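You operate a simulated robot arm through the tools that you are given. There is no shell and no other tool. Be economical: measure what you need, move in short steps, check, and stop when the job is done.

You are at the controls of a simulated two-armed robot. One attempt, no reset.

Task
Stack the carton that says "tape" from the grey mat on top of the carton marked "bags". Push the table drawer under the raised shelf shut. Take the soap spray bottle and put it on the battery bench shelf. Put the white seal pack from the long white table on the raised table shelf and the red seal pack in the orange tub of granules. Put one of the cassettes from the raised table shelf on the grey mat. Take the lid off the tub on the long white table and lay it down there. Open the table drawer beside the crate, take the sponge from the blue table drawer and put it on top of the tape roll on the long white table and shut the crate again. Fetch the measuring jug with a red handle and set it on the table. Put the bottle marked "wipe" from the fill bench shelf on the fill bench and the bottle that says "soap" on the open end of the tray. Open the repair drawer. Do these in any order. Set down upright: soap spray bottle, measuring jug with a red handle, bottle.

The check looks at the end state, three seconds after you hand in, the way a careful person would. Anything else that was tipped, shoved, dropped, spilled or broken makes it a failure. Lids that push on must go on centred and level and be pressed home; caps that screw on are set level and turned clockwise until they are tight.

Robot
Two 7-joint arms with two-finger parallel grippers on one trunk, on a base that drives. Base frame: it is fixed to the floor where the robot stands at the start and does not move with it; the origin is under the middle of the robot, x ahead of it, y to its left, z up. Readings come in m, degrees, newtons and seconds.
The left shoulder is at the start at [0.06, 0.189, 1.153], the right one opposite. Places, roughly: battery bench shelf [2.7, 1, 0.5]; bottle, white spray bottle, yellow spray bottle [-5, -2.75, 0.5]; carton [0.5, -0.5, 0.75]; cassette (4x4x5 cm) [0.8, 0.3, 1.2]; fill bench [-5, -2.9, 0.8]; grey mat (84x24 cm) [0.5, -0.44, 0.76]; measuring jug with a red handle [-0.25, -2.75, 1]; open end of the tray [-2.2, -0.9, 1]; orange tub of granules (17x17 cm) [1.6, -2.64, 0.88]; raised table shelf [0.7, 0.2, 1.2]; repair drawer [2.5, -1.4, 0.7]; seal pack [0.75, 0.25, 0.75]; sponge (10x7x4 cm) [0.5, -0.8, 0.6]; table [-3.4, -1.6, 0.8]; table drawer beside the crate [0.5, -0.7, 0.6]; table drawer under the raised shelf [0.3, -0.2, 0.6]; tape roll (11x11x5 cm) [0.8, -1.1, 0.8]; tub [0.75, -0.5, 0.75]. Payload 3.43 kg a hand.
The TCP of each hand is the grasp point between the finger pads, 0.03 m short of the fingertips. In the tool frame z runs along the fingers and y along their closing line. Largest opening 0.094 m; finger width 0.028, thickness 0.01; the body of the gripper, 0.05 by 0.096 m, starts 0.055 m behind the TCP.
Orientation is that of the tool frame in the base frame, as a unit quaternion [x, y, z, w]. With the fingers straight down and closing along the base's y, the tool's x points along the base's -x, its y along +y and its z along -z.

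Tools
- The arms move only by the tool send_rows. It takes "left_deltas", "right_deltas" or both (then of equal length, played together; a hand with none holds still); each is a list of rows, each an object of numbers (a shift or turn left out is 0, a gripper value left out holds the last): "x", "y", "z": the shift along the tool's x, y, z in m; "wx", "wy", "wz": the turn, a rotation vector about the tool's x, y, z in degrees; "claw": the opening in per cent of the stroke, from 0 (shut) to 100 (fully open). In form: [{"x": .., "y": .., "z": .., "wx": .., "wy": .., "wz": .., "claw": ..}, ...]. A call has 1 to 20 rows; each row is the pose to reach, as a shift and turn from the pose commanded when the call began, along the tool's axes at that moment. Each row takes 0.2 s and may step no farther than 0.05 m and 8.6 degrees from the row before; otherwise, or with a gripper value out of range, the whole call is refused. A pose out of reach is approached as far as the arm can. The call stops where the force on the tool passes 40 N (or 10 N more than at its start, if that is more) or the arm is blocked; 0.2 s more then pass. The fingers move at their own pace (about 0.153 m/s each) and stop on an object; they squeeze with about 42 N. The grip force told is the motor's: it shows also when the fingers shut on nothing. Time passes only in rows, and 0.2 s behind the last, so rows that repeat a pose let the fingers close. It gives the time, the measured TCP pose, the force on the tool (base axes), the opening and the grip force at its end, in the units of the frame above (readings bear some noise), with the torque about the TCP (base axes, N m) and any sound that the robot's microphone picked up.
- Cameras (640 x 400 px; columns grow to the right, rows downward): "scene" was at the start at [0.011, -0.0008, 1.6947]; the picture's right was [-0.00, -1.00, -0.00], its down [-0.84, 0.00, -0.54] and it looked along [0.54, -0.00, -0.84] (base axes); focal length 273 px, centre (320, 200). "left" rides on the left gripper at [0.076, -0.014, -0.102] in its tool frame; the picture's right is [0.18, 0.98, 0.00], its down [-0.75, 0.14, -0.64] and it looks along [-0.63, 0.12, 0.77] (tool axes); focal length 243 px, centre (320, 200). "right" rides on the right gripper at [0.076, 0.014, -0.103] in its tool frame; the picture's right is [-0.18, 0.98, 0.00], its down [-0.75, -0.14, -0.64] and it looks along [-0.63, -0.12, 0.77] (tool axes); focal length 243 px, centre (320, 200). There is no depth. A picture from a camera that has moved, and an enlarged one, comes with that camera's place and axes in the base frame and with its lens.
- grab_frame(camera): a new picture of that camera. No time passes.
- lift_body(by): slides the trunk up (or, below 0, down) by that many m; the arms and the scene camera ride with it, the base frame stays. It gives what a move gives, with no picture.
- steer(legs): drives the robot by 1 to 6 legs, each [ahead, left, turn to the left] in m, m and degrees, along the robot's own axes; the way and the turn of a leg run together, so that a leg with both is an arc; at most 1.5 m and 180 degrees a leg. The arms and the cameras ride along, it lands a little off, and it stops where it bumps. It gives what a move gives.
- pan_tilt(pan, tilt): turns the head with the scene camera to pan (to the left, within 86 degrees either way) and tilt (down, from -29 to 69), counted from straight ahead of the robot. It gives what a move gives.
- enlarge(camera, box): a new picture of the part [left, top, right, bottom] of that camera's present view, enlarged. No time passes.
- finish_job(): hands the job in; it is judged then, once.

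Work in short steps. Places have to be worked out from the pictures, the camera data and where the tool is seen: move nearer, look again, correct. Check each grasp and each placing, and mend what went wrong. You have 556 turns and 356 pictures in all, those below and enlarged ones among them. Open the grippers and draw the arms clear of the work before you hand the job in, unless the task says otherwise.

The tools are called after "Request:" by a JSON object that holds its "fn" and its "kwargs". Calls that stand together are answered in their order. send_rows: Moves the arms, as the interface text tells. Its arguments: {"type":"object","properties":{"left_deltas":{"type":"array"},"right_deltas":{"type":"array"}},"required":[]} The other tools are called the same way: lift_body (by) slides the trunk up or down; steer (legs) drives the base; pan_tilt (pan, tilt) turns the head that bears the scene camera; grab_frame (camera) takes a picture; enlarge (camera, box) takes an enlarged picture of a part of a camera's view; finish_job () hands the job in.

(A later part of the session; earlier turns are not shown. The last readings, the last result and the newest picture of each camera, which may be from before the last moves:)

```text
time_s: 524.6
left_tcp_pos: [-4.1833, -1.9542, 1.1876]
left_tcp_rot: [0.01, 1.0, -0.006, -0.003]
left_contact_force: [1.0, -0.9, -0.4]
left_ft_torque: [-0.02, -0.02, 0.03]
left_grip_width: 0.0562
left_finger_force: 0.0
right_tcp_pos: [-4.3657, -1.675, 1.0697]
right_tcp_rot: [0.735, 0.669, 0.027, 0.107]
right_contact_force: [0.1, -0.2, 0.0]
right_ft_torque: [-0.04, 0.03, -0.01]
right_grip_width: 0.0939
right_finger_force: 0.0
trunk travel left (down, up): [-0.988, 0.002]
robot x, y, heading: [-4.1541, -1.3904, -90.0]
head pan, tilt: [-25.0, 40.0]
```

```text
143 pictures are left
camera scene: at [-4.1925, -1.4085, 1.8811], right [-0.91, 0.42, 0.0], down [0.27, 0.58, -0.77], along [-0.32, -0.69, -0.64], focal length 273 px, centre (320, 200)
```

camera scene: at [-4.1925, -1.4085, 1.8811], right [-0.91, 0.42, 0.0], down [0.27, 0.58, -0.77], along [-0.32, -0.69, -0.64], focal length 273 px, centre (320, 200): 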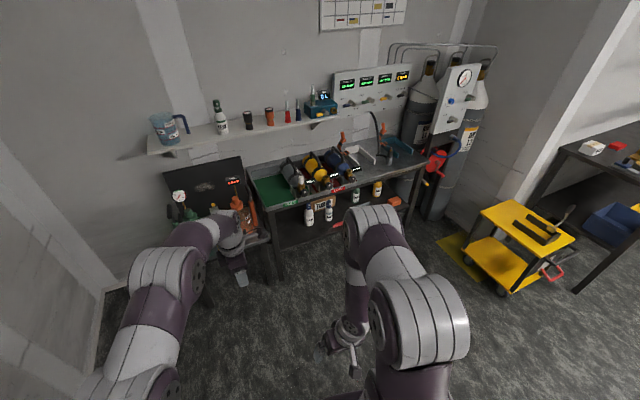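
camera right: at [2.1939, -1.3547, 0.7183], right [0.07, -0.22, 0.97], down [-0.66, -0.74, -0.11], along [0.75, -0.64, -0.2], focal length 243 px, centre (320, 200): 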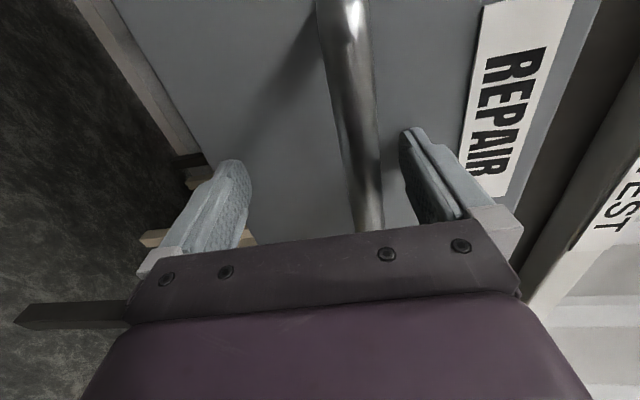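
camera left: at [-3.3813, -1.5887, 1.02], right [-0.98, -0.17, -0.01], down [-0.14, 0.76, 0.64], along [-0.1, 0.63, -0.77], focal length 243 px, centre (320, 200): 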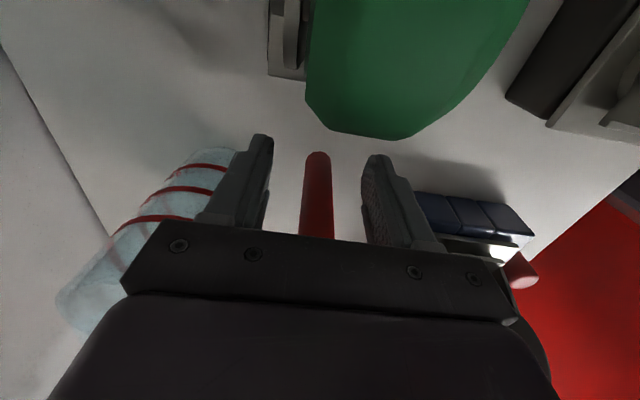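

Fold the left arm back, then move right/forward to face the fill bench.

Request:
{"fn": "send_rows", "kwargs": {"left_deltas": [{"wz": 8.2, "y": 0.02}, {"wz": 16.4, "y": 0.04}, {"wz": 24.6, "y": 0.06}, {"wz": 32.8, "y": 0.08}, {"wz": 41, "y": 0.1}, {"wz": 49.2, "y": 0.12}, {"wz": 57.4, "y": 0.14}, {"wz": 65.6, "y": 0.16}, {"wz": 73.8, "y": 0.16}, {"wz": 82, "y": 0.16}, {"wz": 90, "y": 0.16, "claw": 100}, {"wz": 90, "y": 0.16, "claw": 100}]}}

Request:
{"fn": "steer", "kwargs": {"legs": [[0.2, 0, 0], [0, -0.75, 0]]}}

Request:
{"fn": "lift_body", "kwargs": {"by": -0.4}}

Request:
{"fn": "pan_tilt", "kwargs": {"pan": 0, "tilt": 35}}

Request:
{"fn": "grab_frame", "kwargs": {"camera": "scene"}}

```text
time_s: 527.2
left_tcp_pos: [-4.1801, -1.7957, 1.1865]
left_tcp_rot: [0.714, 0.7, -0.006, 0.002]
left_contact_force: [0.5, 0.3, 0.2]
left_ft_torque: [0.01, -0.02, -0.03]
left_grip_width: 0.0938
left_finger_force: 0.2
right_tcp_pos: [-4.366, -1.6744, 1.0714]
right_tcp_rot: [0.735, 0.669, 0.026, 0.107]
right_contact_force: [0.2, 0.2, -0.8]
right_ft_torque: [0.0, 0.04, -0.01]
right_grip_width: 0.0942
right_finger_force: 0.0
trunk travel left (down, up): [-0.988, 0.002]
robot x, y, heading: [-4.1566, -1.3933, -89.7]
head pan, tilt: [-25.0, 40.0]
```

```text
time_s: 532.5
left_tcp_pos: [-4.94, -1.9976, 1.1864]
left_tcp_rot: [0.713, 0.701, -0.005, 0.002]
left_contact_force: [-0.2, 0.1, 0.6]
left_ft_torque: [-0.01, 0.02, -0.03]
left_grip_width: 0.0938
left_finger_force: 0.1
right_tcp_pos: [-5.126, -1.8782, 1.0706]
right_tcp_rot: [0.735, 0.669, 0.025, 0.107]
right_contact_force: [0.4, -0.5, 0.2]
right_ft_torque: [0.01, 0.03, 0.04]
right_grip_width: 0.0939
right_finger_force: 0.1
trunk travel left (down, up): [-0.988, 0.002]
robot x, y, heading: [-4.9193, -1.594, -90.0]
head pan, tilt: [-25.0, 40.0]
```

```text
time_s: 536.4
left_tcp_pos: [-4.9412, -1.9984, 0.7865]
left_tcp_rot: [0.713, 0.701, -0.006, 0.002]
left_contact_force: [-0.9, 0.1, 0.1]
left_ft_torque: [0.0, -0.01, 0.04]
left_grip_width: 0.094
left_finger_force: 0.0
right_tcp_pos: [-5.1278, -1.8771, 0.6701]
right_tcp_rot: [0.735, 0.669, 0.026, 0.107]
right_contact_force: [0.6, 0.9, -0.6]
right_ft_torque: [0.04, 0.03, -0.01]
right_grip_width: 0.0941
right_finger_force: 0.0
trunk travel left (down, up): [-0.588, 0.402]
robot x, y, heading: [-4.9191, -1.5945, -89.8]
head pan, tilt: [-25.0, 40.0]
```

```text
time_s: 537.2
left_tcp_pos: [-4.9407, -1.9982, 0.786]
left_tcp_rot: [0.713, 0.701, -0.006, 0.003]
left_contact_force: [0.9, -0.8, 0.8]
left_ft_torque: [0.02, 0.01, 0.03]
left_grip_width: 0.0939
left_finger_force: 0.0
right_tcp_pos: [-5.1273, -1.8767, 0.6702]
right_tcp_rot: [0.735, 0.669, 0.027, 0.107]
right_contact_force: [-0.1, 0.2, 0.3]
right_ft_torque: [0.01, -0.01, 0.04]
right_grip_width: 0.094
right_finger_force: 0.1
trunk travel left (down, up): [-0.588, 0.402]
robot x, y, heading: [-4.918, -1.592, -90.0]
head pan, tilt: [0.0, 35.0]
```

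```text
142 pictures are left
camera scene: at [-4.9184, -1.6222, 1.4887], right [-1.0, 0.0, 0.0], down [0.0, 0.57, -0.82], along [0.0, -0.82, -0.57], focal length 273 px, centre (320, 200)
```

scene: 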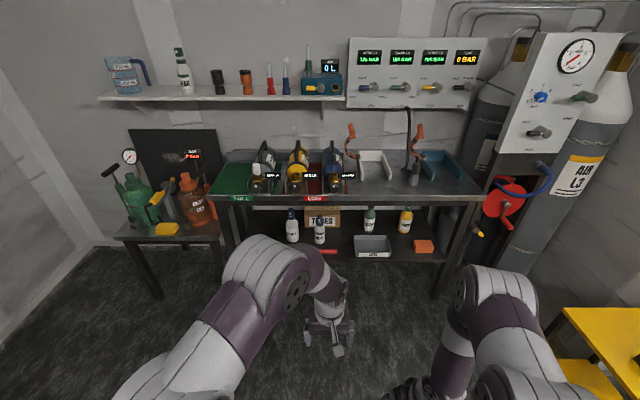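

Request:
{"fn": "enlarge", "kwargs": {"camera": "scene", "box": [270, 190, 450, 270]}}

Request:
{"fn": "enlarge", "kwargs": {"camera": "scene", "box": [210, 100, 480, 215]}}

```text
3.56 times, centred on (360, 230) of scene
camera zoom: at [-4.9184, -1.6222, 1.4887], right [-1.0, 0.0, 0.0], down [0.0, 0.57, -0.82], along [0.0, -0.82, -0.57], focal length 970 px, centre (178, 93)
```

zoom: 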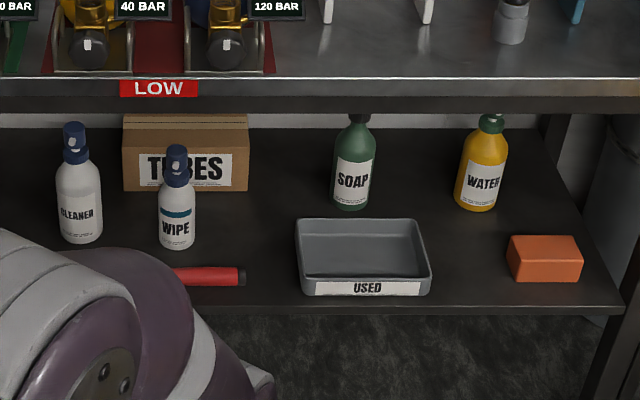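

```text
2.37 times, centred on (345, 158) of scene
camera zoom: at [-4.9184, -1.6222, 1.4887], right [-1.0, 0.0, 0.0], down [0.0, 0.57, -0.82], along [0.0, -0.82, -0.57], focal length 646 px, centre (261, 301)
```

zoom: 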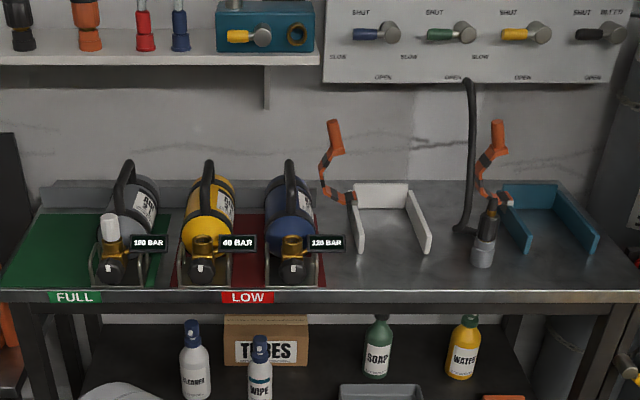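

Bottles on the shelf: CLEANER, WIPE (≈(-4.917,-2.68)), SOAP (green, ≈(-5.18,-2.76)), WATER. Pitch the left hand to 25° below horizontal for WIPE.

Request:
{"fn": "send_rows", "kwargs": {"left_deltas": [{"wy": -8.2, "x": -0.02}, {"wy": -16.4, "x": -0.04}, {"wy": -24.6, "x": -0.06}, {"wy": -32.8, "x": -0.08}, {"wy": -41, "x": -0.1}, {"wy": -49.2, "x": -0.12}, {"wy": -57.4, "x": -0.14}, {"wy": -65, "x": -0.15}, {"wy": -65, "x": -0.15}]}}

Request:
{"fn": "lift_body", "kwargs": {"by": -0.17}}

Request:
{"fn": "grab_frame", "kwargs": {"camera": "left"}}

Request:
{"fn": "grab_frame", "kwargs": {"camera": "scene"}}

```text
time_s: 539.2
left_tcp_pos: [-4.9451, -2.1479, 0.7874]
left_tcp_rot: [0.598, 0.589, -0.389, 0.378]
left_contact_force: [0.1, 0.0, 0.7]
left_ft_torque: [-0.01, 0.04, -0.04]
left_grip_width: 0.0941
left_finger_force: 0.0
right_tcp_pos: [-5.1276, -1.878, 0.6704]
right_tcp_rot: [0.735, 0.668, 0.026, 0.109]
right_contact_force: [0.2, -0.8, 1.2]
right_ft_torque: [0.03, -0.01, 0.02]
right_grip_width: 0.0941
right_finger_force: 0.0
trunk travel left (down, up): [-0.588, 0.402]
robot x, y, heading: [-4.9197, -1.5928, -89.8]
head pan, tilt: [0.0, 35.0]
```

```text
time_s: 541.2
left_tcp_pos: [-4.9451, -2.1487, 0.6176]
left_tcp_rot: [0.598, 0.59, -0.388, 0.379]
left_contact_force: [-0.1, -0.3, 0.1]
left_ft_torque: [0.02, -0.01, -0.02]
left_grip_width: 0.0942
left_finger_force: 0.0
right_tcp_pos: [-5.1279, -1.8787, 0.5002]
right_tcp_rot: [0.735, 0.669, 0.027, 0.107]
right_contact_force: [-1.5, -0.2, 0.0]
right_ft_torque: [0.0, -0.03, -0.02]
right_grip_width: 0.0939
right_finger_force: 0.0
trunk travel left (down, up): [-0.418, 0.572]
robot x, y, heading: [-4.9182, -1.5959, -89.8]
head pan, tilt: [0.0, 35.0]
```

```text
139 pictures are left
camera left: at [-4.9569, -2.0242, 0.5898], right [0.98, 0.06, -0.17], down [0.15, 0.27, 0.95], along [0.1, -0.96, 0.26], focal length 243 px, centre (320, 200)
```

left: 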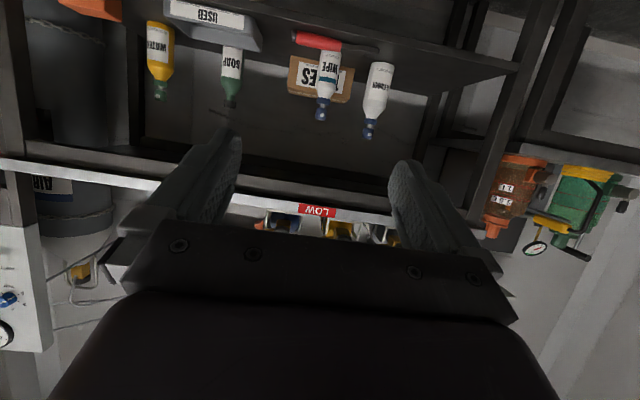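

```text
138 pictures are left
camera scene: at [-4.9183, -1.6221, 1.3188], right [-1.0, 0.0, 0.0], down [0.0, 0.57, -0.82], along [0.0, -0.82, -0.57], focal length 273 px, centre (320, 200)
```

scene: 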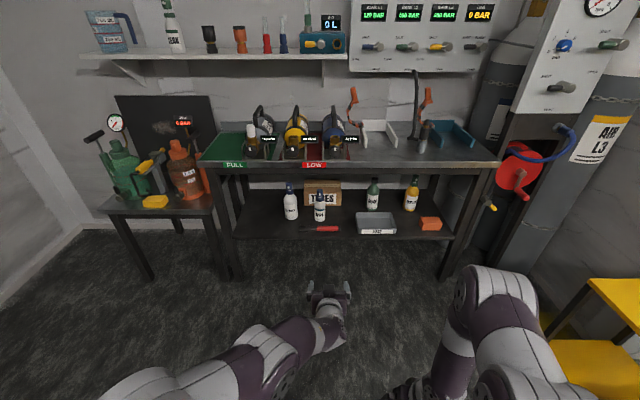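

Request:
{"fn": "enlarge", "kwargs": {"camera": "scene", "box": [270, 170, 450, 250]}}

Request:
{"fn": "enlarge", "kwargs": {"camera": "left", "box": [270, 10, 430, 150]}}

```text
3.56 times, centred on (360, 210) of scene
camera zoom: at [-4.9183, -1.6221, 1.3188], right [-1.0, 0.0, 0.0], down [0.0, 0.57, -0.82], along [0.0, -0.82, -0.57], focal length 970 px, centre (178, 164)
```

zoom: 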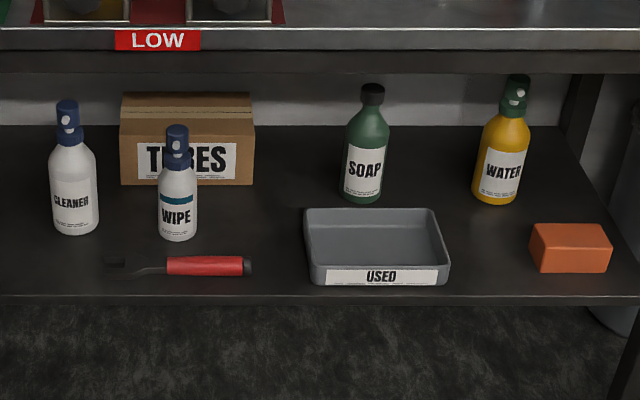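

```text
2.86 times, centred on (350, 80) of left
camera zoom: at [-4.9569, -2.0242, 0.5898], right [0.98, 0.06, -0.17], down [0.15, 0.27, 0.95], along [0.1, -0.96, 0.26], focal length 693 px, centre (234, 543)
```

zoom: 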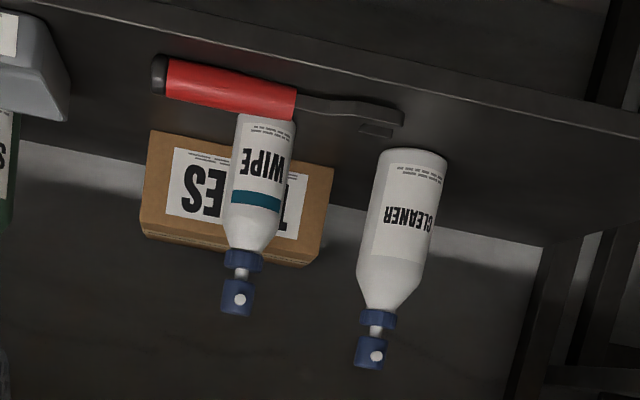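

SOAP has a plain cap. Shelf is lower than thought (z≈0.365); WIPE centre ≈(-4.917,-2.80). Lower trunk, align and drive ahead partway.

Request:
{"fn": "lift_body", "kwargs": {"by": -0.165}}

Request:
{"fn": "steer", "kwargs": {"legs": [[0.48, 0.028, 0]]}}

Request:
{"fn": "grab_frame", "kwargs": {"camera": "left"}}

Request:
{"fn": "grab_frame", "kwargs": {"camera": "scene"}}

```text
time_s: 543.0
left_tcp_pos: [-4.9449, -2.1482, 0.4528]
left_tcp_rot: [0.599, 0.589, -0.389, 0.378]
left_contact_force: [-0.2, 0.4, -0.1]
left_ft_torque: [0.05, 0.03, -0.01]
left_grip_width: 0.0939
left_finger_force: 0.0
right_tcp_pos: [-5.1277, -1.8778, 0.3354]
right_tcp_rot: [0.735, 0.669, 0.027, 0.107]
right_contact_force: [-0.2, 0.5, 0.0]
right_ft_torque: [0.0, -0.02, 0.0]
right_grip_width: 0.0941
right_finger_force: 0.1
trunk travel left (down, up): [-0.253, 0.737]
robot x, y, heading: [-4.9203, -1.591, -89.8]
head pan, tilt: [0.0, 35.0]
```

```text
time_s: 545.9
left_tcp_pos: [-4.9146, -2.6354, 0.452]
left_tcp_rot: [0.598, 0.591, -0.387, 0.379]
left_contact_force: [-1.5, -1.2, -0.8]
left_ft_torque: [0.02, 0.01, -0.02]
left_grip_width: 0.0938
left_finger_force: 0.0
right_tcp_pos: [-5.0974, -2.3643, 0.3341]
right_tcp_rot: [0.735, 0.669, 0.027, 0.108]
right_contact_force: [-0.4, 0.6, 0.8]
right_ft_torque: [0.03, 0.03, -0.02]
right_grip_width: 0.0938
right_finger_force: 0.0
trunk travel left (down, up): [-0.253, 0.737]
robot x, y, heading: [-4.8913, -2.082, -89.7]
head pan, tilt: [0.0, 35.0]
```

```text
135 pictures are left
camera left: at [-4.9272, -2.5103, 0.4246], right [0.98, 0.06, -0.17], down [0.15, 0.27, 0.95], along [0.1, -0.96, 0.26], focal length 243 px, centre (320, 200)
```

left: 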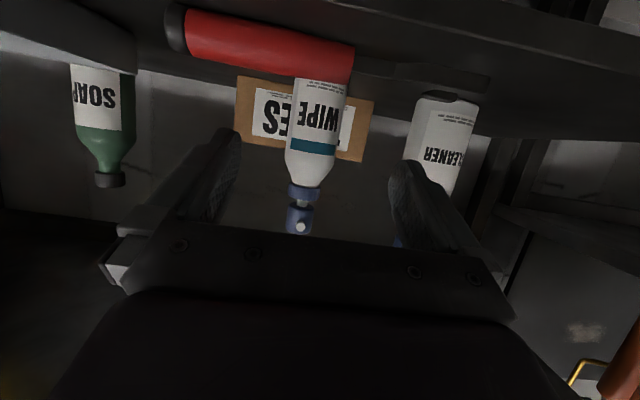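

```text
134 pictures are left
camera scene: at [-4.8894, -2.1082, 1.1537], right [-1.0, 0.0, 0.0], down [0.0, 0.57, -0.82], along [0.0, -0.82, -0.57], focal length 273 px, centre (320, 200)
```

scene: 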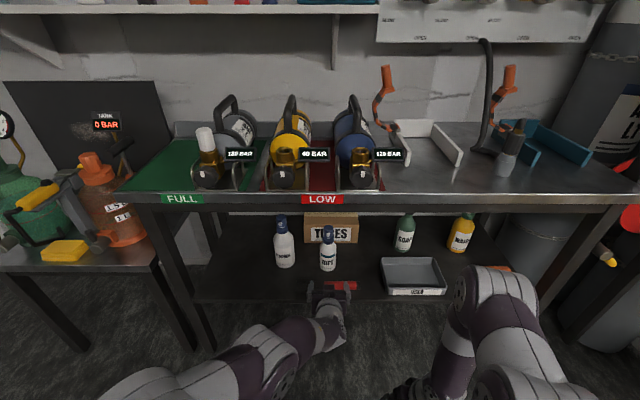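

WIPE aligned in x. Drive ahead 0.15 (TCP stays slightly above the scraper).

Request:
{"fn": "steer", "kwargs": {"legs": [[0.1, 0, 0]]}}

Request:
{"fn": "grab_frame", "kwargs": {"camera": "left"}}

Request:
{"fn": "enlarge", "kwargs": {"camera": "scene", "box": [250, 200, 410, 320]}}

```text
time_s: 547.1
left_tcp_pos: [-4.914, -2.734, 0.4533]
left_tcp_rot: [0.598, 0.591, -0.388, 0.379]
left_contact_force: [0.0, 0.2, 0.4]
left_ft_torque: [-0.01, 0.0, 0.03]
left_grip_width: 0.0944
left_finger_force: 0.1
right_tcp_pos: [-5.0987, -2.4634, 0.3356]
right_tcp_rot: [0.735, 0.67, 0.026, 0.107]
right_contact_force: [-0.6, 0.7, 0.4]
right_ft_torque: [0.02, 0.02, 0.02]
right_grip_width: 0.0939
right_finger_force: 0.0
trunk travel left (down, up): [-0.253, 0.737]
robot x, y, heading: [-4.8899, -2.182, -89.7]
head pan, tilt: [0.0, 35.0]
```

```text
133 pictures are left
camera left: at [-4.927, -2.61, 0.4245], right [0.98, 0.06, -0.17], down [0.15, 0.27, 0.95], along [0.1, -0.96, 0.26], focal length 243 px, centre (320, 200)
```

left: 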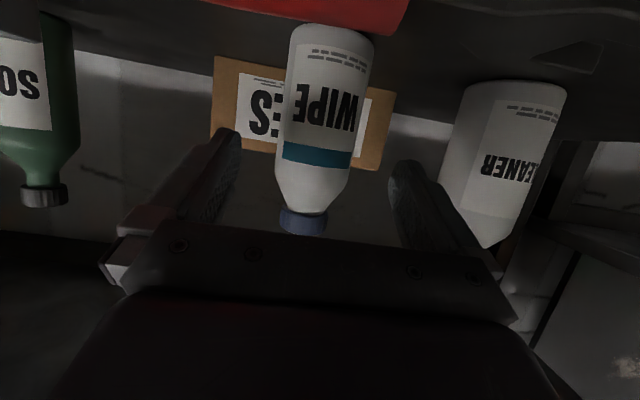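

```text
3.33 times, centred on (330, 260) of scene
camera zoom: at [-4.8891, -2.208, 1.1537], right [-1.0, 0.0, 0.0], down [0.0, 0.57, -0.82], along [0.0, -0.82, -0.57], focal length 909 px, centre (287, 0)
```

zoom: 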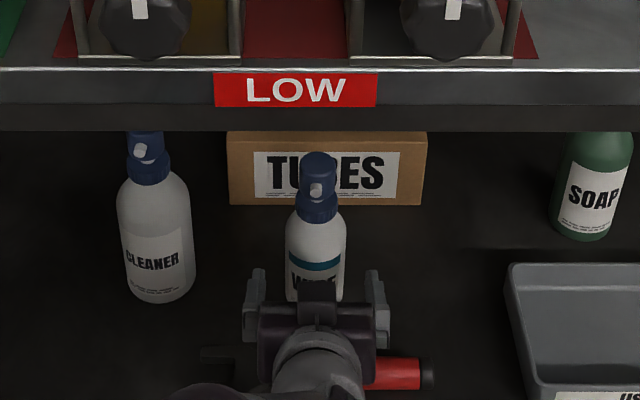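

Request:
{"fn": "steer", "kwargs": {"legs": [[0.045, 0, 0]]}}

Request:
{"fn": "send_rows", "kwargs": {"left_deltas": [{"claw": 0}, {"claw": 0}, {"claw": 0}, {"claw": 0}]}}

Request:
{"fn": "grab_frame", "kwargs": {"camera": "left"}}

```text
time_s: 548.0
left_tcp_pos: [-4.9133, -2.7797, 0.4524]
left_tcp_rot: [0.598, 0.591, -0.388, 0.379]
left_contact_force: [-0.8, 0.5, 0.5]
left_ft_torque: [0.02, 0.02, 0.0]
left_grip_width: 0.0941
left_finger_force: 0.0
right_tcp_pos: [-5.0968, -2.5094, 0.336]
right_tcp_rot: [0.734, 0.67, 0.027, 0.107]
right_contact_force: [-0.1, 0.9, 0.2]
right_ft_torque: [0.02, 0.02, 0.0]
right_grip_width: 0.094
right_finger_force: 0.2
trunk travel left (down, up): [-0.253, 0.737]
robot x, y, heading: [-4.8927, -2.2222, -89.9]
head pan, tilt: [0.0, 35.0]
```

```text
time_s: 549.0
left_tcp_pos: [-4.9144, -2.7799, 0.4528]
left_tcp_rot: [0.598, 0.59, -0.388, 0.379]
left_contact_force: [0.1, 1.1, 3.1]
left_ft_torque: [-0.02, -0.24, 0.07]
left_grip_width: 0.059
left_finger_force: 42.1
right_tcp_pos: [-5.0976, -2.5086, 0.3355]
right_tcp_rot: [0.734, 0.67, 0.027, 0.107]
right_contact_force: [0.5, -0.7, 0.4]
right_ft_torque: [0.01, 0.02, 0.0]
right_grip_width: 0.0941
right_finger_force: 0.0
trunk travel left (down, up): [-0.253, 0.737]
robot x, y, heading: [-4.8886, -2.2236, -89.9]
head pan, tilt: [0.0, 35.0]
```

```text
131 pictures are left
camera left: at [-4.9266, -2.655, 0.4248], right [0.98, 0.06, -0.17], down [0.15, 0.27, 0.95], along [0.1, -0.96, 0.26], focal length 243 px, centre (320, 200)
```

left: 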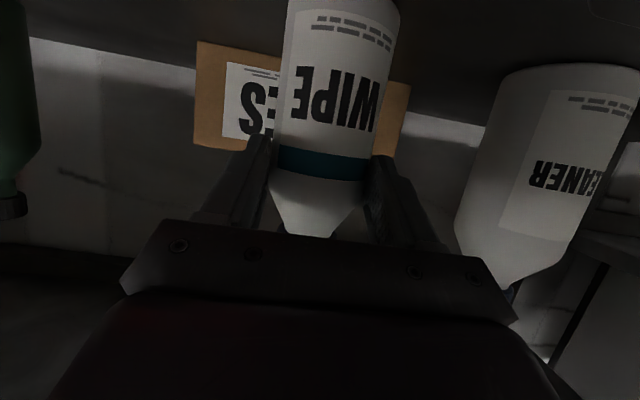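

WIPE gripped. Lift 5 cm and back out.

Request:
{"fn": "lift_body", "kwargs": {"by": 0.05}}

Request:
{"fn": "steer", "kwargs": {"legs": [[-0.4, 0, 0]]}}

Request:
{"fn": "grab_frame", "kwargs": {"camera": "left"}}

```text
time_s: 549.9
left_tcp_pos: [-4.9137, -2.7794, 0.5005]
left_tcp_rot: [0.597, 0.592, -0.386, 0.38]
left_contact_force: [0.7, -0.3, -4.9]
left_ft_torque: [0.12, 0.01, 0.0]
left_grip_width: 0.0592
left_finger_force: 42.3
right_tcp_pos: [-5.0961, -2.5095, 0.3864]
right_tcp_rot: [0.734, 0.67, 0.027, 0.106]
right_contact_force: [0.2, 0.6, -0.1]
right_ft_torque: [0.03, -0.01, 0.0]
right_grip_width: 0.0942
right_finger_force: 0.1
trunk travel left (down, up): [-0.303, 0.687]
robot x, y, heading: [-4.8913, -2.2231, -89.8]
head pan, tilt: [0.0, 35.0]
```

```text
time_s: 552.4
left_tcp_pos: [-4.9131, -2.3825, 0.5024]
left_tcp_rot: [0.596, 0.593, -0.386, 0.38]
left_contact_force: [-0.3, 0.4, -5.4]
left_ft_torque: [0.14, 0.01, 0.0]
left_grip_width: 0.0594
left_finger_force: 41.7
right_tcp_pos: [-5.0978, -2.113, 0.3858]
right_tcp_rot: [0.731, 0.674, 0.027, 0.107]
right_contact_force: [-0.1, 0.3, 0.3]
right_ft_torque: [0.02, -0.01, -0.03]
right_grip_width: 0.094
right_finger_force: 0.0
trunk travel left (down, up): [-0.303, 0.687]
robot x, y, heading: [-4.8907, -1.8267, -89.2]
head pan, tilt: [0.0, 35.0]
```

```text
130 pictures are left
camera left: at [-4.926, -2.2576, 0.4743], right [0.98, 0.07, -0.17], down [0.15, 0.27, 0.95], along [0.11, -0.96, 0.26], focal length 243 px, centre (320, 200)
```

left: 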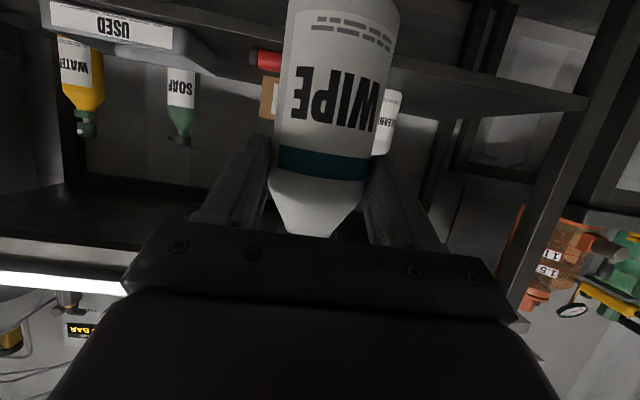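

Raise the trunk and move right toward the free area of the bench top (x≈-5.20).

Request:
{"fn": "lift_body", "kwargs": {"by": 0.4}}

Request:
{"fn": "lift_body", "kwargs": {"by": 0.06}}

Request:
{"fn": "steer", "kwargs": {"legs": [[0, -0.28, -0.8], [0.15, 0, 0]]}}

Request:
{"fn": "pan_tilt", "kwargs": {"pan": 0, "tilt": 45}}

Request:
{"fn": "grab_frame", "kwargs": {"camera": "scene"}}

```text
time_s: 556.2
left_tcp_pos: [-4.9122, -2.3821, 0.9024]
left_tcp_rot: [0.595, 0.594, -0.385, 0.38]
left_contact_force: [-0.5, -0.2, -3.9]
left_ft_torque: [0.12, 0.05, -0.04]
left_grip_width: 0.0589
left_finger_force: 42.2
right_tcp_pos: [-5.0975, -2.1131, 0.7849]
right_tcp_rot: [0.731, 0.673, 0.027, 0.107]
right_contact_force: [0.8, 0.2, 0.5]
right_ft_torque: [0.0, 0.0, 0.0]
right_grip_width: 0.0939
right_finger_force: 0.1
trunk travel left (down, up): [-0.703, 0.287]
robot x, y, heading: [-4.8961, -1.8272, -89.2]
head pan, tilt: [0.0, 35.0]
```

```text
time_s: 557.2
left_tcp_pos: [-4.9115, -2.3825, 0.9626]
left_tcp_rot: [0.595, 0.593, -0.385, 0.381]
left_contact_force: [0.2, 0.4, -5.2]
left_ft_torque: [0.1, 0.0, 0.01]
left_grip_width: 0.059
left_finger_force: 41.5
right_tcp_pos: [-5.0979, -2.1132, 0.8449]
right_tcp_rot: [0.731, 0.674, 0.028, 0.107]
right_contact_force: [0.7, -0.3, 0.4]
right_ft_torque: [-0.01, 0.01, 0.01]
right_grip_width: 0.0938
right_finger_force: 0.1
trunk travel left (down, up): [-0.763, 0.227]
robot x, y, heading: [-4.8941, -1.8245, -89.5]
head pan, tilt: [0.0, 35.0]
```

```text
time_s: 560.1
left_tcp_pos: [-5.1956, -2.5311, 0.9631]
left_tcp_rot: [0.599, 0.59, -0.388, 0.378]
left_contact_force: [-0.8, -0.7, -4.8]
left_ft_torque: [0.17, 0.01, -0.05]
left_grip_width: 0.0591
left_finger_force: 42.2
right_tcp_pos: [-5.3792, -2.2599, 0.845]
right_tcp_rot: [0.735, 0.669, 0.026, 0.108]
right_contact_force: [0.1, 0.1, -0.1]
right_ft_torque: [0.02, 0.02, 0.01]
right_grip_width: 0.094
right_finger_force: 0.0
trunk travel left (down, up): [-0.763, 0.227]
robot x, y, heading: [-5.1754, -1.9778, -90.1]
head pan, tilt: [0.0, 35.0]
```

```text
time_s: 560.8
left_tcp_pos: [-5.1961, -2.5325, 0.9617]
left_tcp_rot: [0.599, 0.591, -0.387, 0.378]
left_contact_force: [0.2, 0.3, -5.2]
left_ft_torque: [0.14, 0.01, 0.01]
left_grip_width: 0.0591
left_finger_force: 41.8
right_tcp_pos: [-5.3795, -2.2606, 0.8443]
right_tcp_rot: [0.734, 0.67, 0.027, 0.107]
right_contact_force: [-0.7, -0.7, 0.2]
right_ft_torque: [0.0, -0.01, 0.05]
right_grip_width: 0.0942
right_finger_force: 0.0
trunk travel left (down, up): [-0.763, 0.227]
robot x, y, heading: [-5.1709, -1.9761, -89.9]
head pan, tilt: [0.0, 45.0]
```

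```text
129 pictures are left
camera scene: at [-5.1707, -1.9997, 1.6489], right [-1.0, 0.0, 0.0], down [0.0, 0.71, -0.71], along [0.0, -0.71, -0.71], focal length 273 px, centre (320, 200)
```

scene: 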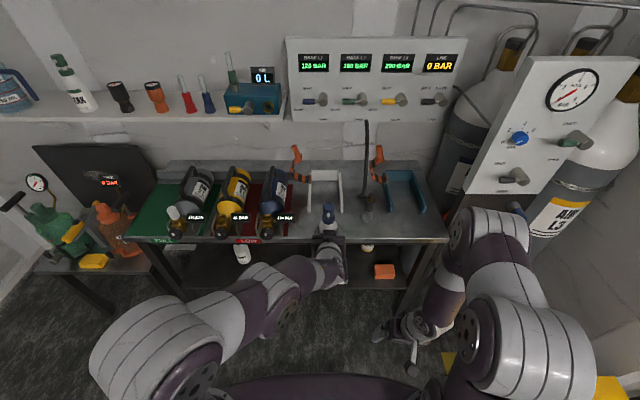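

Request:
{"fn": "enlarge", "kwargs": {"camera": "scene", "box": [240, 140, 440, 280]}}

```text
2.86 times, centred on (340, 210) of scene
camera zoom: at [-5.1707, -1.9997, 1.6489], right [-1.0, 0.0, 0.0], down [0.0, 0.71, -0.71], along [0.0, -0.71, -0.71], focal length 779 px, centre (263, 171)
```

zoom: 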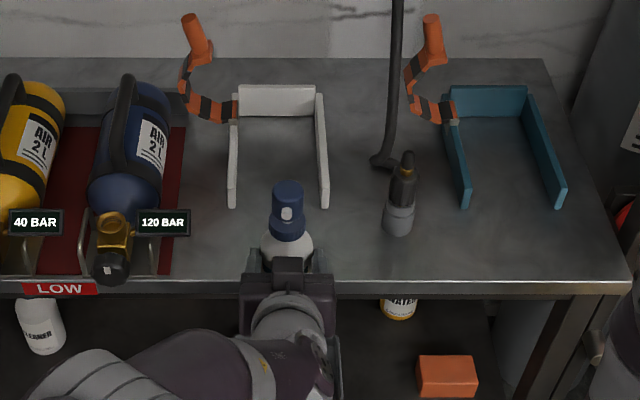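

Place in front of the white bracket at y≈-2.70. Drive ahead 0.165 and lower with the arm until contact.

Request:
{"fn": "steer", "kwargs": {"legs": [[0.165, 0, 0]]}}

Request:
{"fn": "send_rows", "kwargs": {"left_deltas": [{"x": 0.027, "z": 0.0127}, {"x": 0.045, "z": 0.021}, {"x": 0.054, "z": 0.0254}, {"x": 0.06, "z": 0.028}, {"x": 0.06, "z": 0.028}]}}

Request:
{"fn": "enlarge", "kwargs": {"camera": "scene", "box": [240, 140, 440, 280]}}

```text
time_s: 562.3
left_tcp_pos: [-5.1972, -2.6938, 0.9618]
left_tcp_rot: [0.599, 0.59, -0.388, 0.378]
left_contact_force: [0.2, 0.3, -4.7]
left_ft_torque: [0.11, -0.01, -0.03]
left_grip_width: 0.059
left_finger_force: 42.2
right_tcp_pos: [-5.3799, -2.4235, 0.8453]
right_tcp_rot: [0.735, 0.669, 0.026, 0.107]
right_contact_force: [-0.6, 0.3, 0.5]
right_ft_torque: [0.02, 0.03, 0.01]
right_grip_width: 0.0939
right_finger_force: 0.1
trunk travel left (down, up): [-0.763, 0.227]
robot x, y, heading: [-5.1689, -2.138, -89.9]
head pan, tilt: [0.0, 45.0]
```

```text
time_s: 563.5
left_tcp_pos: [-5.1983, -2.6944, 0.8961]
left_tcp_rot: [0.599, 0.591, -0.387, 0.378]
left_contact_force: [0.3, -0.2, -5.8]
left_ft_torque: [0.13, -0.02, 0.02]
left_grip_width: 0.0589
left_finger_force: 42.2
right_tcp_pos: [-5.3784, -2.4231, 0.8458]
right_tcp_rot: [0.735, 0.669, 0.027, 0.107]
right_contact_force: [0.2, 1.1, 0.3]
right_ft_torque: [0.0, 0.01, 0.01]
right_grip_width: 0.094
right_finger_force: 0.0
trunk travel left (down, up): [-0.763, 0.227]
robot x, y, heading: [-5.1712, -2.1364, -89.9]
head pan, tilt: [0.0, 45.0]
```

```text
2.86 times, centred on (340, 210) of scene
camera zoom: at [-5.1703, -2.1615, 1.6489], right [-1.0, 0.0, 0.0], down [0.0, 0.71, -0.71], along [0.0, -0.71, -0.71], focal length 779 px, centre (263, 171)
```

zoom: 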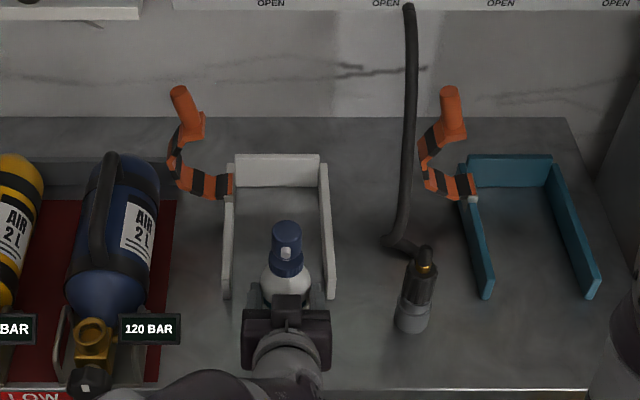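

Request:
{"fn": "send_rows", "kwargs": {"left_deltas": [{"x": 0.005, "z": 0.0024}, {"x": 0.009, "z": 0.0042}, {"x": 0.012, "z": 0.0056}, {"x": 0.015, "z": 0.007}, {"x": 0.018, "z": 0.0084}]}}

```text
time_s: 564.7
left_tcp_pos: [-5.1989, -2.6936, 0.8826]
left_tcp_rot: [0.597, 0.588, -0.392, 0.38]
left_contact_force: [-1.6, -4.2, 36.7]
left_ft_torque: [-1.16, 0.18, 0.31]
left_grip_width: 0.0595
left_finger_force: 41.7
right_tcp_pos: [-5.3794, -2.4204, 0.8469]
right_tcp_rot: [0.735, 0.668, 0.024, 0.108]
right_contact_force: [0.4, -0.6, -0.4]
right_ft_torque: [0.03, 0.01, 0.01]
right_grip_width: 0.0939
right_finger_force: 0.1
trunk travel left (down, up): [-0.763, 0.227]
robot x, y, heading: [-5.1706, -2.141, -90.0]
head pan, tilt: [0.0, 45.0]
```

Contact. Relieve ~3 mm, release, back straight out.

Request:
{"fn": "send_rows", "kwargs": {"left_deltas": [{"x": -0.003, "z": -0.0014}, {"x": -0.004, "z": -0.0018}, {"x": -0.004, "z": -0.0018, "claw": 80}, {"x": -0.004, "z": -0.0018, "claw": 100}, {"x": -0.004, "z": -0.0018, "claw": 100}]}}

Request:
{"fn": "steer", "kwargs": {"legs": [[-0.25, 0, 0]]}}

Request:
{"fn": "grab_frame", "kwargs": {"camera": "scene"}}

```text
time_s: 565.9
left_tcp_pos: [-5.1978, -2.693, 0.8799]
left_tcp_rot: [0.6, 0.59, -0.387, 0.377]
left_contact_force: [-0.1, -0.4, 0.6]
left_ft_torque: [0.0, 0.03, -0.01]
left_grip_width: 0.0941
left_finger_force: 0.1
right_tcp_pos: [-5.3794, -2.4228, 0.8447]
right_tcp_rot: [0.736, 0.668, 0.027, 0.107]
right_contact_force: [0.1, 0.1, -0.5]
right_ft_torque: [-0.03, 0.04, 0.0]
right_grip_width: 0.094
right_finger_force: 0.0
trunk travel left (down, up): [-0.763, 0.227]
robot x, y, heading: [-5.1687, -2.1357, -90.0]
head pan, tilt: [0.0, 45.0]
```

```text
time_s: 567.7
left_tcp_pos: [-5.1986, -2.443, 0.8811]
left_tcp_rot: [0.598, 0.59, -0.387, 0.379]
left_contact_force: [0.0, 0.0, -0.6]
left_ft_torque: [0.02, -0.01, -0.02]
left_grip_width: 0.094
left_finger_force: 0.1
right_tcp_pos: [-5.3787, -2.1729, 0.8441]
right_tcp_rot: [0.735, 0.669, 0.027, 0.108]
right_contact_force: [0.0, -0.7, -0.8]
right_ft_torque: [0.03, 0.0, 0.0]
right_grip_width: 0.0938
right_finger_force: 0.1
trunk travel left (down, up): [-0.763, 0.227]
robot x, y, heading: [-5.1709, -1.8899, -89.8]
head pan, tilt: [0.0, 45.0]
```

```text
126 pictures are left
camera scene: at [-5.1705, -1.9107, 1.6489], right [-1.0, 0.0, 0.0], down [0.0, 0.71, -0.71], along [0.0, -0.71, -0.71], focal length 273 px, centre (320, 200)
```

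scene: 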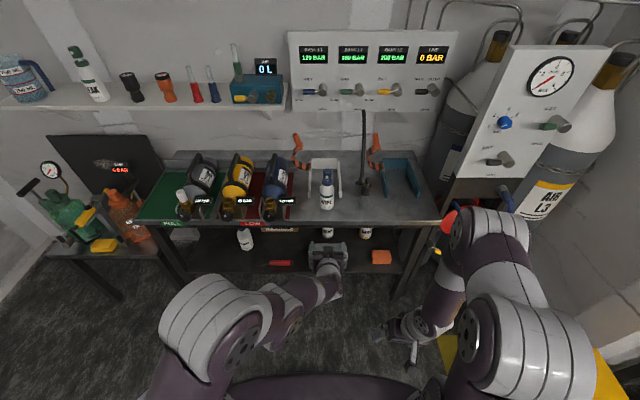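

WIPE stands on the fill bench. For SOAP I'll use the right hand (35° pitch), retracting the left to avoid the gas cylinders.

Request:
{"fn": "send_rows", "kwargs": {"right_deltas": [{"wx": 1.06, "wy": -6.9, "wz": -1.44, "x": -0.037, "y": 0.017, "z": 0.007}, {"wx": 2.1, "wy": -13.8, "wz": -2.9, "x": -0.073, "y": 0.034, "z": 0.015}, {"wx": 3.2, "wy": -20.7, "wz": -4.3, "x": -0.11, "y": 0.051, "z": 0.022}, {"wx": 4.2, "wy": -27.5, "wz": -5.8, "x": -0.147, "y": 0.069, "z": 0.029}, {"wx": 5.3, "wy": -34.4, "wz": -7.2, "x": -0.184, "y": 0.086, "z": 0.036}, {"wx": 6.3, "wy": -41.3, "wz": -8.7, "x": -0.22, "y": 0.103, "z": 0.044}, {"wx": 7.4, "wy": -48.2, "wz": -10.1, "x": -0.257, "y": 0.12, "z": 0.051}, {"wx": 7.4, "wy": -48.2, "wz": -10.1, "x": -0.257, "y": 0.12, "z": 0.051}], "left_deltas": [{"wy": 6, "x": 0.015, "z": -0.033}, {"wy": 12, "x": 0.03, "z": -0.066}, {"wy": 18, "x": 0.045, "z": -0.1}, {"wy": 24, "x": 0.06, "z": -0.13}, {"wy": 30, "x": 0.075, "z": -0.165}, {"wy": 36, "x": 0.09, "z": -0.2}, {"wy": 42, "x": 0.105, "z": -0.226}, {"wy": 42, "x": 0.105, "z": -0.226}]}}

Request:
{"fn": "grab_frame", "kwargs": {"camera": "scene"}}

```text
time_s: 569.5
left_tcp_pos: [-5.194, -2.1937, 0.8776]
left_tcp_rot: [0.699, 0.686, -0.147, 0.14]
left_contact_force: [0.0, 0.2, -0.3]
left_ft_torque: [-0.01, 0.02, -0.02]
left_grip_width: 0.094
left_finger_force: 0.1
right_tcp_pos: [-5.2831, -2.4444, 0.8454]
right_tcp_rot: [0.627, 0.627, -0.327, 0.326]
right_contact_force: [-0.2, 0.4, -1.6]
right_ft_torque: [0.05, -0.03, 0.03]
right_grip_width: 0.0938
right_finger_force: 0.1
trunk travel left (down, up): [-0.763, 0.227]
robot x, y, heading: [-5.1749, -1.889, -89.7]
head pan, tilt: [0.0, 45.0]
```

```text
125 pictures are left
camera scene: at [-5.1708, -1.9102, 1.6489], right [-1.0, 0.0, 0.0], down [0.0, 0.71, -0.71], along [0.0, -0.71, -0.71], focal length 273 px, centre (320, 200)
```

scene: 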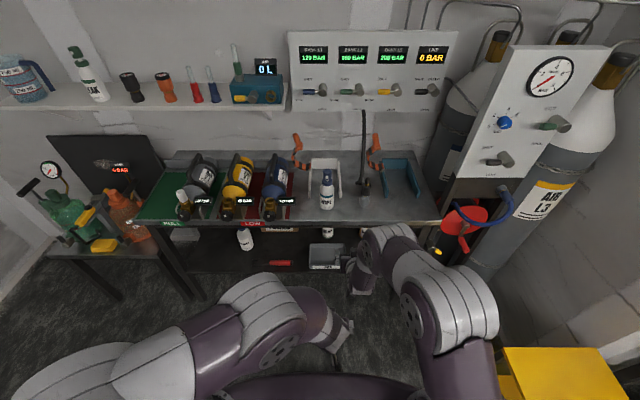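

Request:
{"fn": "send_rows", "kwargs": {"left_deltas": [{"y": 0.04}, {"y": 0.08}, {"y": 0.12}, {"y": 0.12}]}}

Request:
{"fn": "lift_body", "kwargs": {"by": -0.375}}

Request:
{"fn": "steer", "kwargs": {"legs": [[0, 0.066, -0.3], [0.25, 0, 0]]}}

Request:
{"fn": "grab_frame", "kwargs": {"camera": "right"}}

Request:
{"fn": "grab_frame", "kwargs": {"camera": "scene"}}

```text
time_s: 570.5
left_tcp_pos: [-5.0722, -2.1944, 0.8782]
left_tcp_rot: [0.698, 0.687, -0.145, 0.143]
left_contact_force: [0.3, -0.1, 0.3]
left_ft_torque: [0.0, 0.0, -0.01]
left_grip_width: 0.094
left_finger_force: 0.0
right_tcp_pos: [-5.284, -2.4447, 0.8464]
right_tcp_rot: [0.627, 0.628, -0.326, 0.326]
right_contact_force: [-0.2, 0.7, 0.2]
right_ft_torque: [-0.03, 0.01, -0.01]
right_grip_width: 0.0941
right_finger_force: 0.1
trunk travel left (down, up): [-0.763, 0.227]
robot x, y, heading: [-5.1698, -1.8878, -89.9]
head pan, tilt: [0.0, 45.0]
```

```text
time_s: 574.1
left_tcp_pos: [-5.0719, -2.1947, 0.5039]
left_tcp_rot: [0.698, 0.686, -0.146, 0.143]
left_contact_force: [-0.3, -0.2, -0.8]
left_ft_torque: [0.01, 0.01, 0.01]
left_grip_width: 0.094
left_finger_force: 0.0
right_tcp_pos: [-5.2829, -2.4449, 0.4709]
right_tcp_rot: [0.627, 0.627, -0.327, 0.326]
right_contact_force: [0.7, -0.6, 0.4]
right_ft_torque: [-0.04, -0.01, -0.01]
right_grip_width: 0.0943
right_finger_force: 0.1
trunk travel left (down, up): [-0.388, 0.602]
robot x, y, heading: [-5.1712, -1.887, -90.3]
head pan, tilt: [0.0, 45.0]
```

```text
time_s: 576.5
left_tcp_pos: [-5.0107, -2.4488, 0.5039]
left_tcp_rot: [0.701, 0.683, -0.146, 0.142]
left_contact_force: [1.0, -0.1, -0.2]
left_ft_torque: [0.03, -0.03, 0.0]
left_grip_width: 0.094
left_finger_force: 0.0
right_tcp_pos: [-5.2227, -2.6971, 0.4707]
right_tcp_rot: [0.63, 0.626, -0.327, 0.324]
right_contact_force: [-0.2, -0.1, 0.6]
right_ft_torque: [-0.01, -0.01, 0.0]
right_grip_width: 0.0942
right_finger_force: 0.1
trunk travel left (down, up): [-0.388, 0.602]
robot x, y, heading: [-5.1085, -2.1394, -90.7]
head pan, tilt: [0.0, 45.0]
```

```text
124 pictures are left
camera right: at [-5.2073, -2.5705, 0.4657], right [0.98, -0.11, 0.15], down [-0.14, 0.09, 0.99], along [-0.13, -0.99, 0.08], focal length 243 px, centre (320, 200)
```

right: 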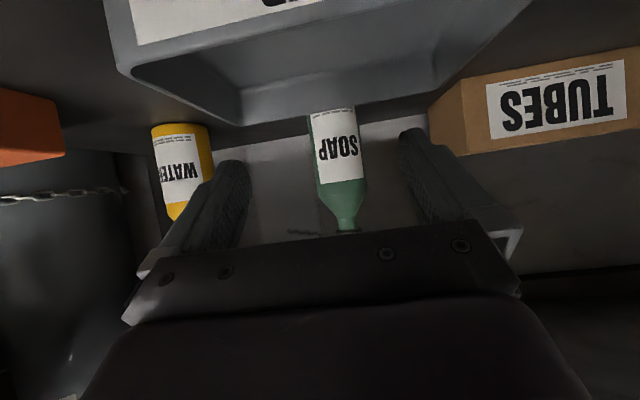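

```text
123 pictures are left
camera scene: at [-5.1058, -2.1646, 1.2739], right [-1.0, 0.01, 0.0], down [0.0, 0.71, -0.71], along [0.0, -0.71, -0.71], focal length 273 px, centre (320, 200)
```

scene: 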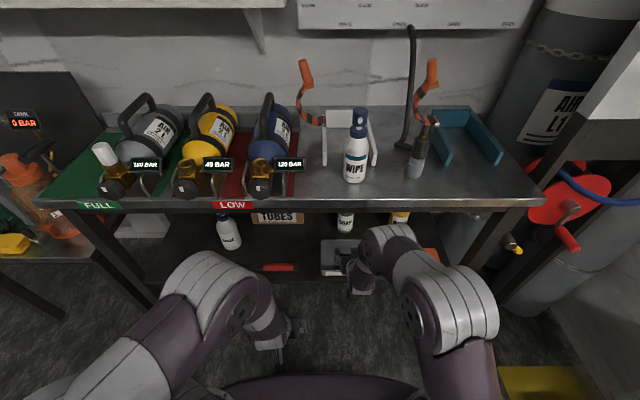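

SOAP ahead at (-5.218,-2.90). Retract the left hand a bit more, then drive the final 0.2.

Request:
{"fn": "send_rows", "kwargs": {"left_deltas": [{"x": 0.045, "z": -0.02}, {"x": 0.09, "z": -0.04}, {"x": 0.09, "z": -0.04}]}}

Request:
{"fn": "steer", "kwargs": {"legs": [[0.13, 0.005, 0.6]]}}

Request:
{"fn": "grab_frame", "kwargs": {"camera": "right"}}

```text
time_s: 577.2
left_tcp_pos: [-5.013, -2.4194, 0.5198]
left_tcp_rot: [0.61, 0.763, -0.143, 0.162]
left_contact_force: [-0.7, -0.8, 0.4]
left_ft_torque: [0.0, -0.03, 0.02]
left_grip_width: 0.0938
left_finger_force: 0.2
left hand out of reach, approached as far as the arm can: row 1, 2, 3
right_tcp_pos: [-5.2221, -2.6973, 0.4699]
right_tcp_rot: [0.63, 0.625, -0.327, 0.325]
right_contact_force: [-0.1, 0.1, 0.0]
right_ft_torque: [0.05, -0.01, 0.02]
right_grip_width: 0.0942
right_finger_force: 0.1
trunk travel left (down, up): [-0.388, 0.602]
robot x, y, heading: [-5.1095, -2.142, -90.3]
head pan, tilt: [0.0, 45.0]
stopped in row 3 (left hand): the arm was blocked; the commanded pose is now the measured one
```

```text
time_s: 578.5
left_tcp_pos: [-5.0102, -2.5216, 0.5237]
left_tcp_rot: [0.607, 0.763, -0.148, 0.166]
left_contact_force: [0.8, 0.0, 0.1]
left_ft_torque: [-0.04, 0.01, -0.03]
left_grip_width: 0.0939
left_finger_force: 0.1
right_tcp_pos: [-5.2156, -2.7878, 0.4669]
right_tcp_rot: [0.628, 0.632, -0.322, 0.319]
right_contact_force: [0.1, 0.1, 0.8]
right_ft_torque: [0.01, -0.01, 0.02]
right_grip_width: 0.0942
right_finger_force: 0.1
trunk travel left (down, up): [-0.388, 0.602]
robot x, y, heading: [-5.1046, -2.2461, -90.1]
head pan, tilt: [0.0, 45.0]
stopped in leg 1: the robot was blocked; the commanded pose is now the measured one
```

```text
122 pictures are left
camera right: at [-5.2021, -2.6602, 0.4646], right [0.98, -0.11, 0.14], down [-0.13, 0.07, 0.99], along [-0.11, -0.99, 0.06], focal length 243 px, centre (320, 200)
```

right: 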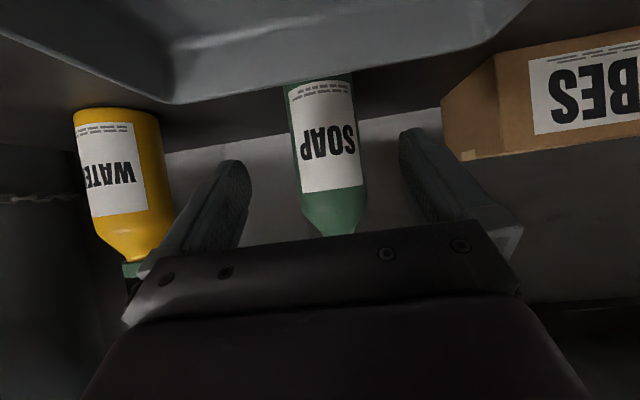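

Something blocked; look.

Request:
{"fn": "grab_frame", "kwargs": {"camera": "scene"}}

Request:
{"fn": "grab_frame", "kwargs": {"camera": "left"}}

```text
121 pictures are left
camera scene: at [-5.1014, -2.2568, 1.2746], right [-1.0, 0.0, 0.0], down [0.0, 0.7, -0.72], along [0.0, -0.72, -0.7], focal length 273 px, centre (320, 200)
```

scene: 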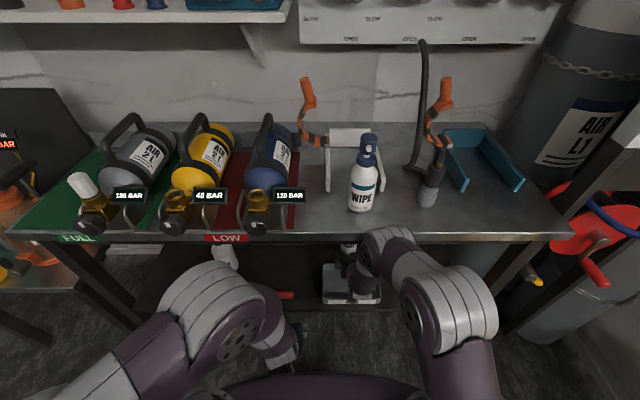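

```text
120 pictures are left
camera left: at [-5.0463, -2.4145, 0.5825], right [0.92, 0.38, -0.1], down [0.25, -0.36, 0.9], along [0.3, -0.85, -0.42], focal length 243 px, centre (320, 200)
```

left: 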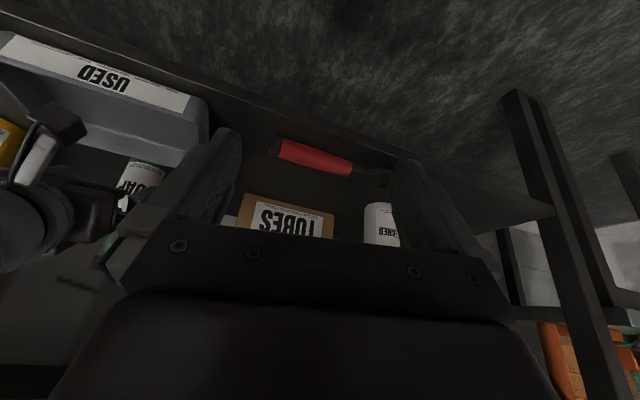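

The forearm hits the bench edge at this pitch. Back off and change to a level hand with a lower shoulder, to grip SOAP by its neck (z≈0.54).

Request:
{"fn": "steer", "kwargs": {"legs": [[-0.3, 0, 0]]}}

Request:
{"fn": "lift_body", "kwargs": {"by": -0.17}}

Request:
{"fn": "send_rows", "kwargs": {"right_deltas": [{"wy": -5, "x": -0.033, "z": -0.023}, {"wy": -10, "x": -0.066, "z": -0.046}, {"wy": -15, "x": -0.098, "z": -0.069}, {"wy": -20, "x": -0.131, "z": -0.092}, {"wy": -25, "x": -0.164, "z": -0.115}, {"wy": -28, "x": -0.197, "z": -0.138}, {"wy": -28, "x": -0.197, "z": -0.138}]}}

Request:
{"fn": "grab_frame", "kwargs": {"camera": "right"}}

Request:
{"fn": "grab_frame", "kwargs": {"camera": "scene"}}

```text
time_s: 580.6
left_tcp_pos: [-5.0094, -2.2206, 0.5199]
left_tcp_rot: [0.607, 0.765, -0.143, 0.161]
left_contact_force: [0.3, 0.6, 0.1]
left_ft_torque: [-0.04, 0.01, 0.03]
left_grip_width: 0.0939
left_finger_force: 0.0
right_tcp_pos: [-5.2155, -2.4865, 0.459]
right_tcp_rot: [0.63, 0.635, -0.318, 0.314]
right_contact_force: [0.3, 0.7, 0.4]
right_ft_torque: [0.0, 0.0, -0.02]
right_grip_width: 0.094
right_finger_force: 0.0
trunk travel left (down, up): [-0.388, 0.602]
robot x, y, heading: [-5.1039, -1.9466, -90.1]
head pan, tilt: [0.0, 45.0]
```

```text
time_s: 582.5
left_tcp_pos: [-5.0083, -2.2204, 0.3498]
left_tcp_rot: [0.607, 0.765, -0.143, 0.162]
left_contact_force: [-0.2, 1.0, 0.0]
left_ft_torque: [0.02, 0.03, 0.0]
left_grip_width: 0.0937
left_finger_force: 0.0
right_tcp_pos: [-5.2154, -2.4871, 0.2886]
right_tcp_rot: [0.631, 0.634, -0.319, 0.313]
right_contact_force: [-0.2, -0.2, -0.2]
right_ft_torque: [0.05, 0.03, 0.02]
right_grip_width: 0.0942
right_finger_force: 0.0
trunk travel left (down, up): [-0.218, 0.772]
robot x, y, heading: [-5.1003, -1.9445, -89.8]
head pan, tilt: [0.0, 45.0]
```

```text
time_s: 584.1
left_tcp_pos: [-5.008, -2.2215, 0.35]
left_tcp_rot: [0.607, 0.765, -0.143, 0.163]
left_contact_force: [-0.7, -1.4, 0.8]
left_ft_torque: [-0.03, -0.02, 0.0]
left_grip_width: 0.0939
left_finger_force: 0.1
right_tcp_pos: [-5.2143, -2.4947, 0.5301]
right_tcp_rot: [0.534, 0.54, -0.461, 0.458]
right_contact_force: [-0.1, -0.4, -0.5]
right_ft_torque: [-0.02, 0.01, -0.01]
right_grip_width: 0.0939
right_finger_force: 0.0
trunk travel left (down, up): [-0.218, 0.772]
robot x, y, heading: [-5.1022, -1.9438, -90.3]
head pan, tilt: [0.0, 45.0]
```

```text
119 pictures are left
camera right: at [-5.2006, -2.3827, 0.4698], right [0.98, -0.02, 0.17], down [-0.14, 0.52, 0.84], along [-0.11, -0.86, 0.51], focal length 243 px, centre (320, 200)
```

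right: 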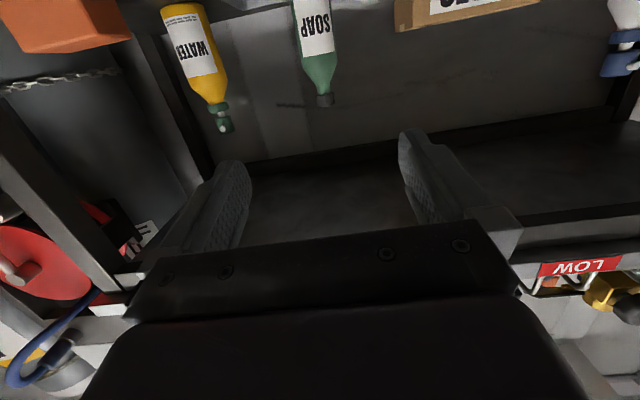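

```text
118 pictures are left
camera scene: at [-5.1018, -1.9657, 1.1039], right [-1.0, 0.0, 0.0], down [0.0, 0.71, -0.71], along [0.0, -0.71, -0.71], focal length 273 px, centre (320, 200)
```

scene: 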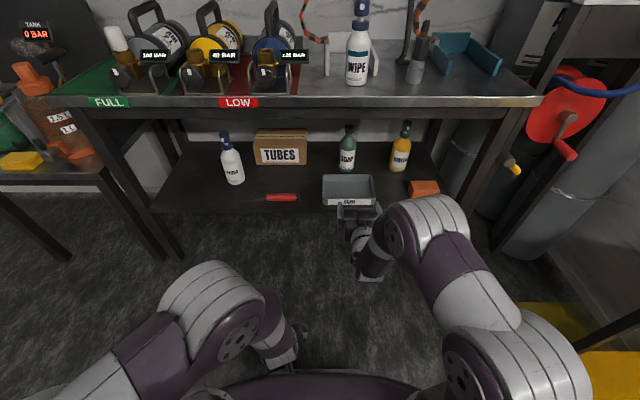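

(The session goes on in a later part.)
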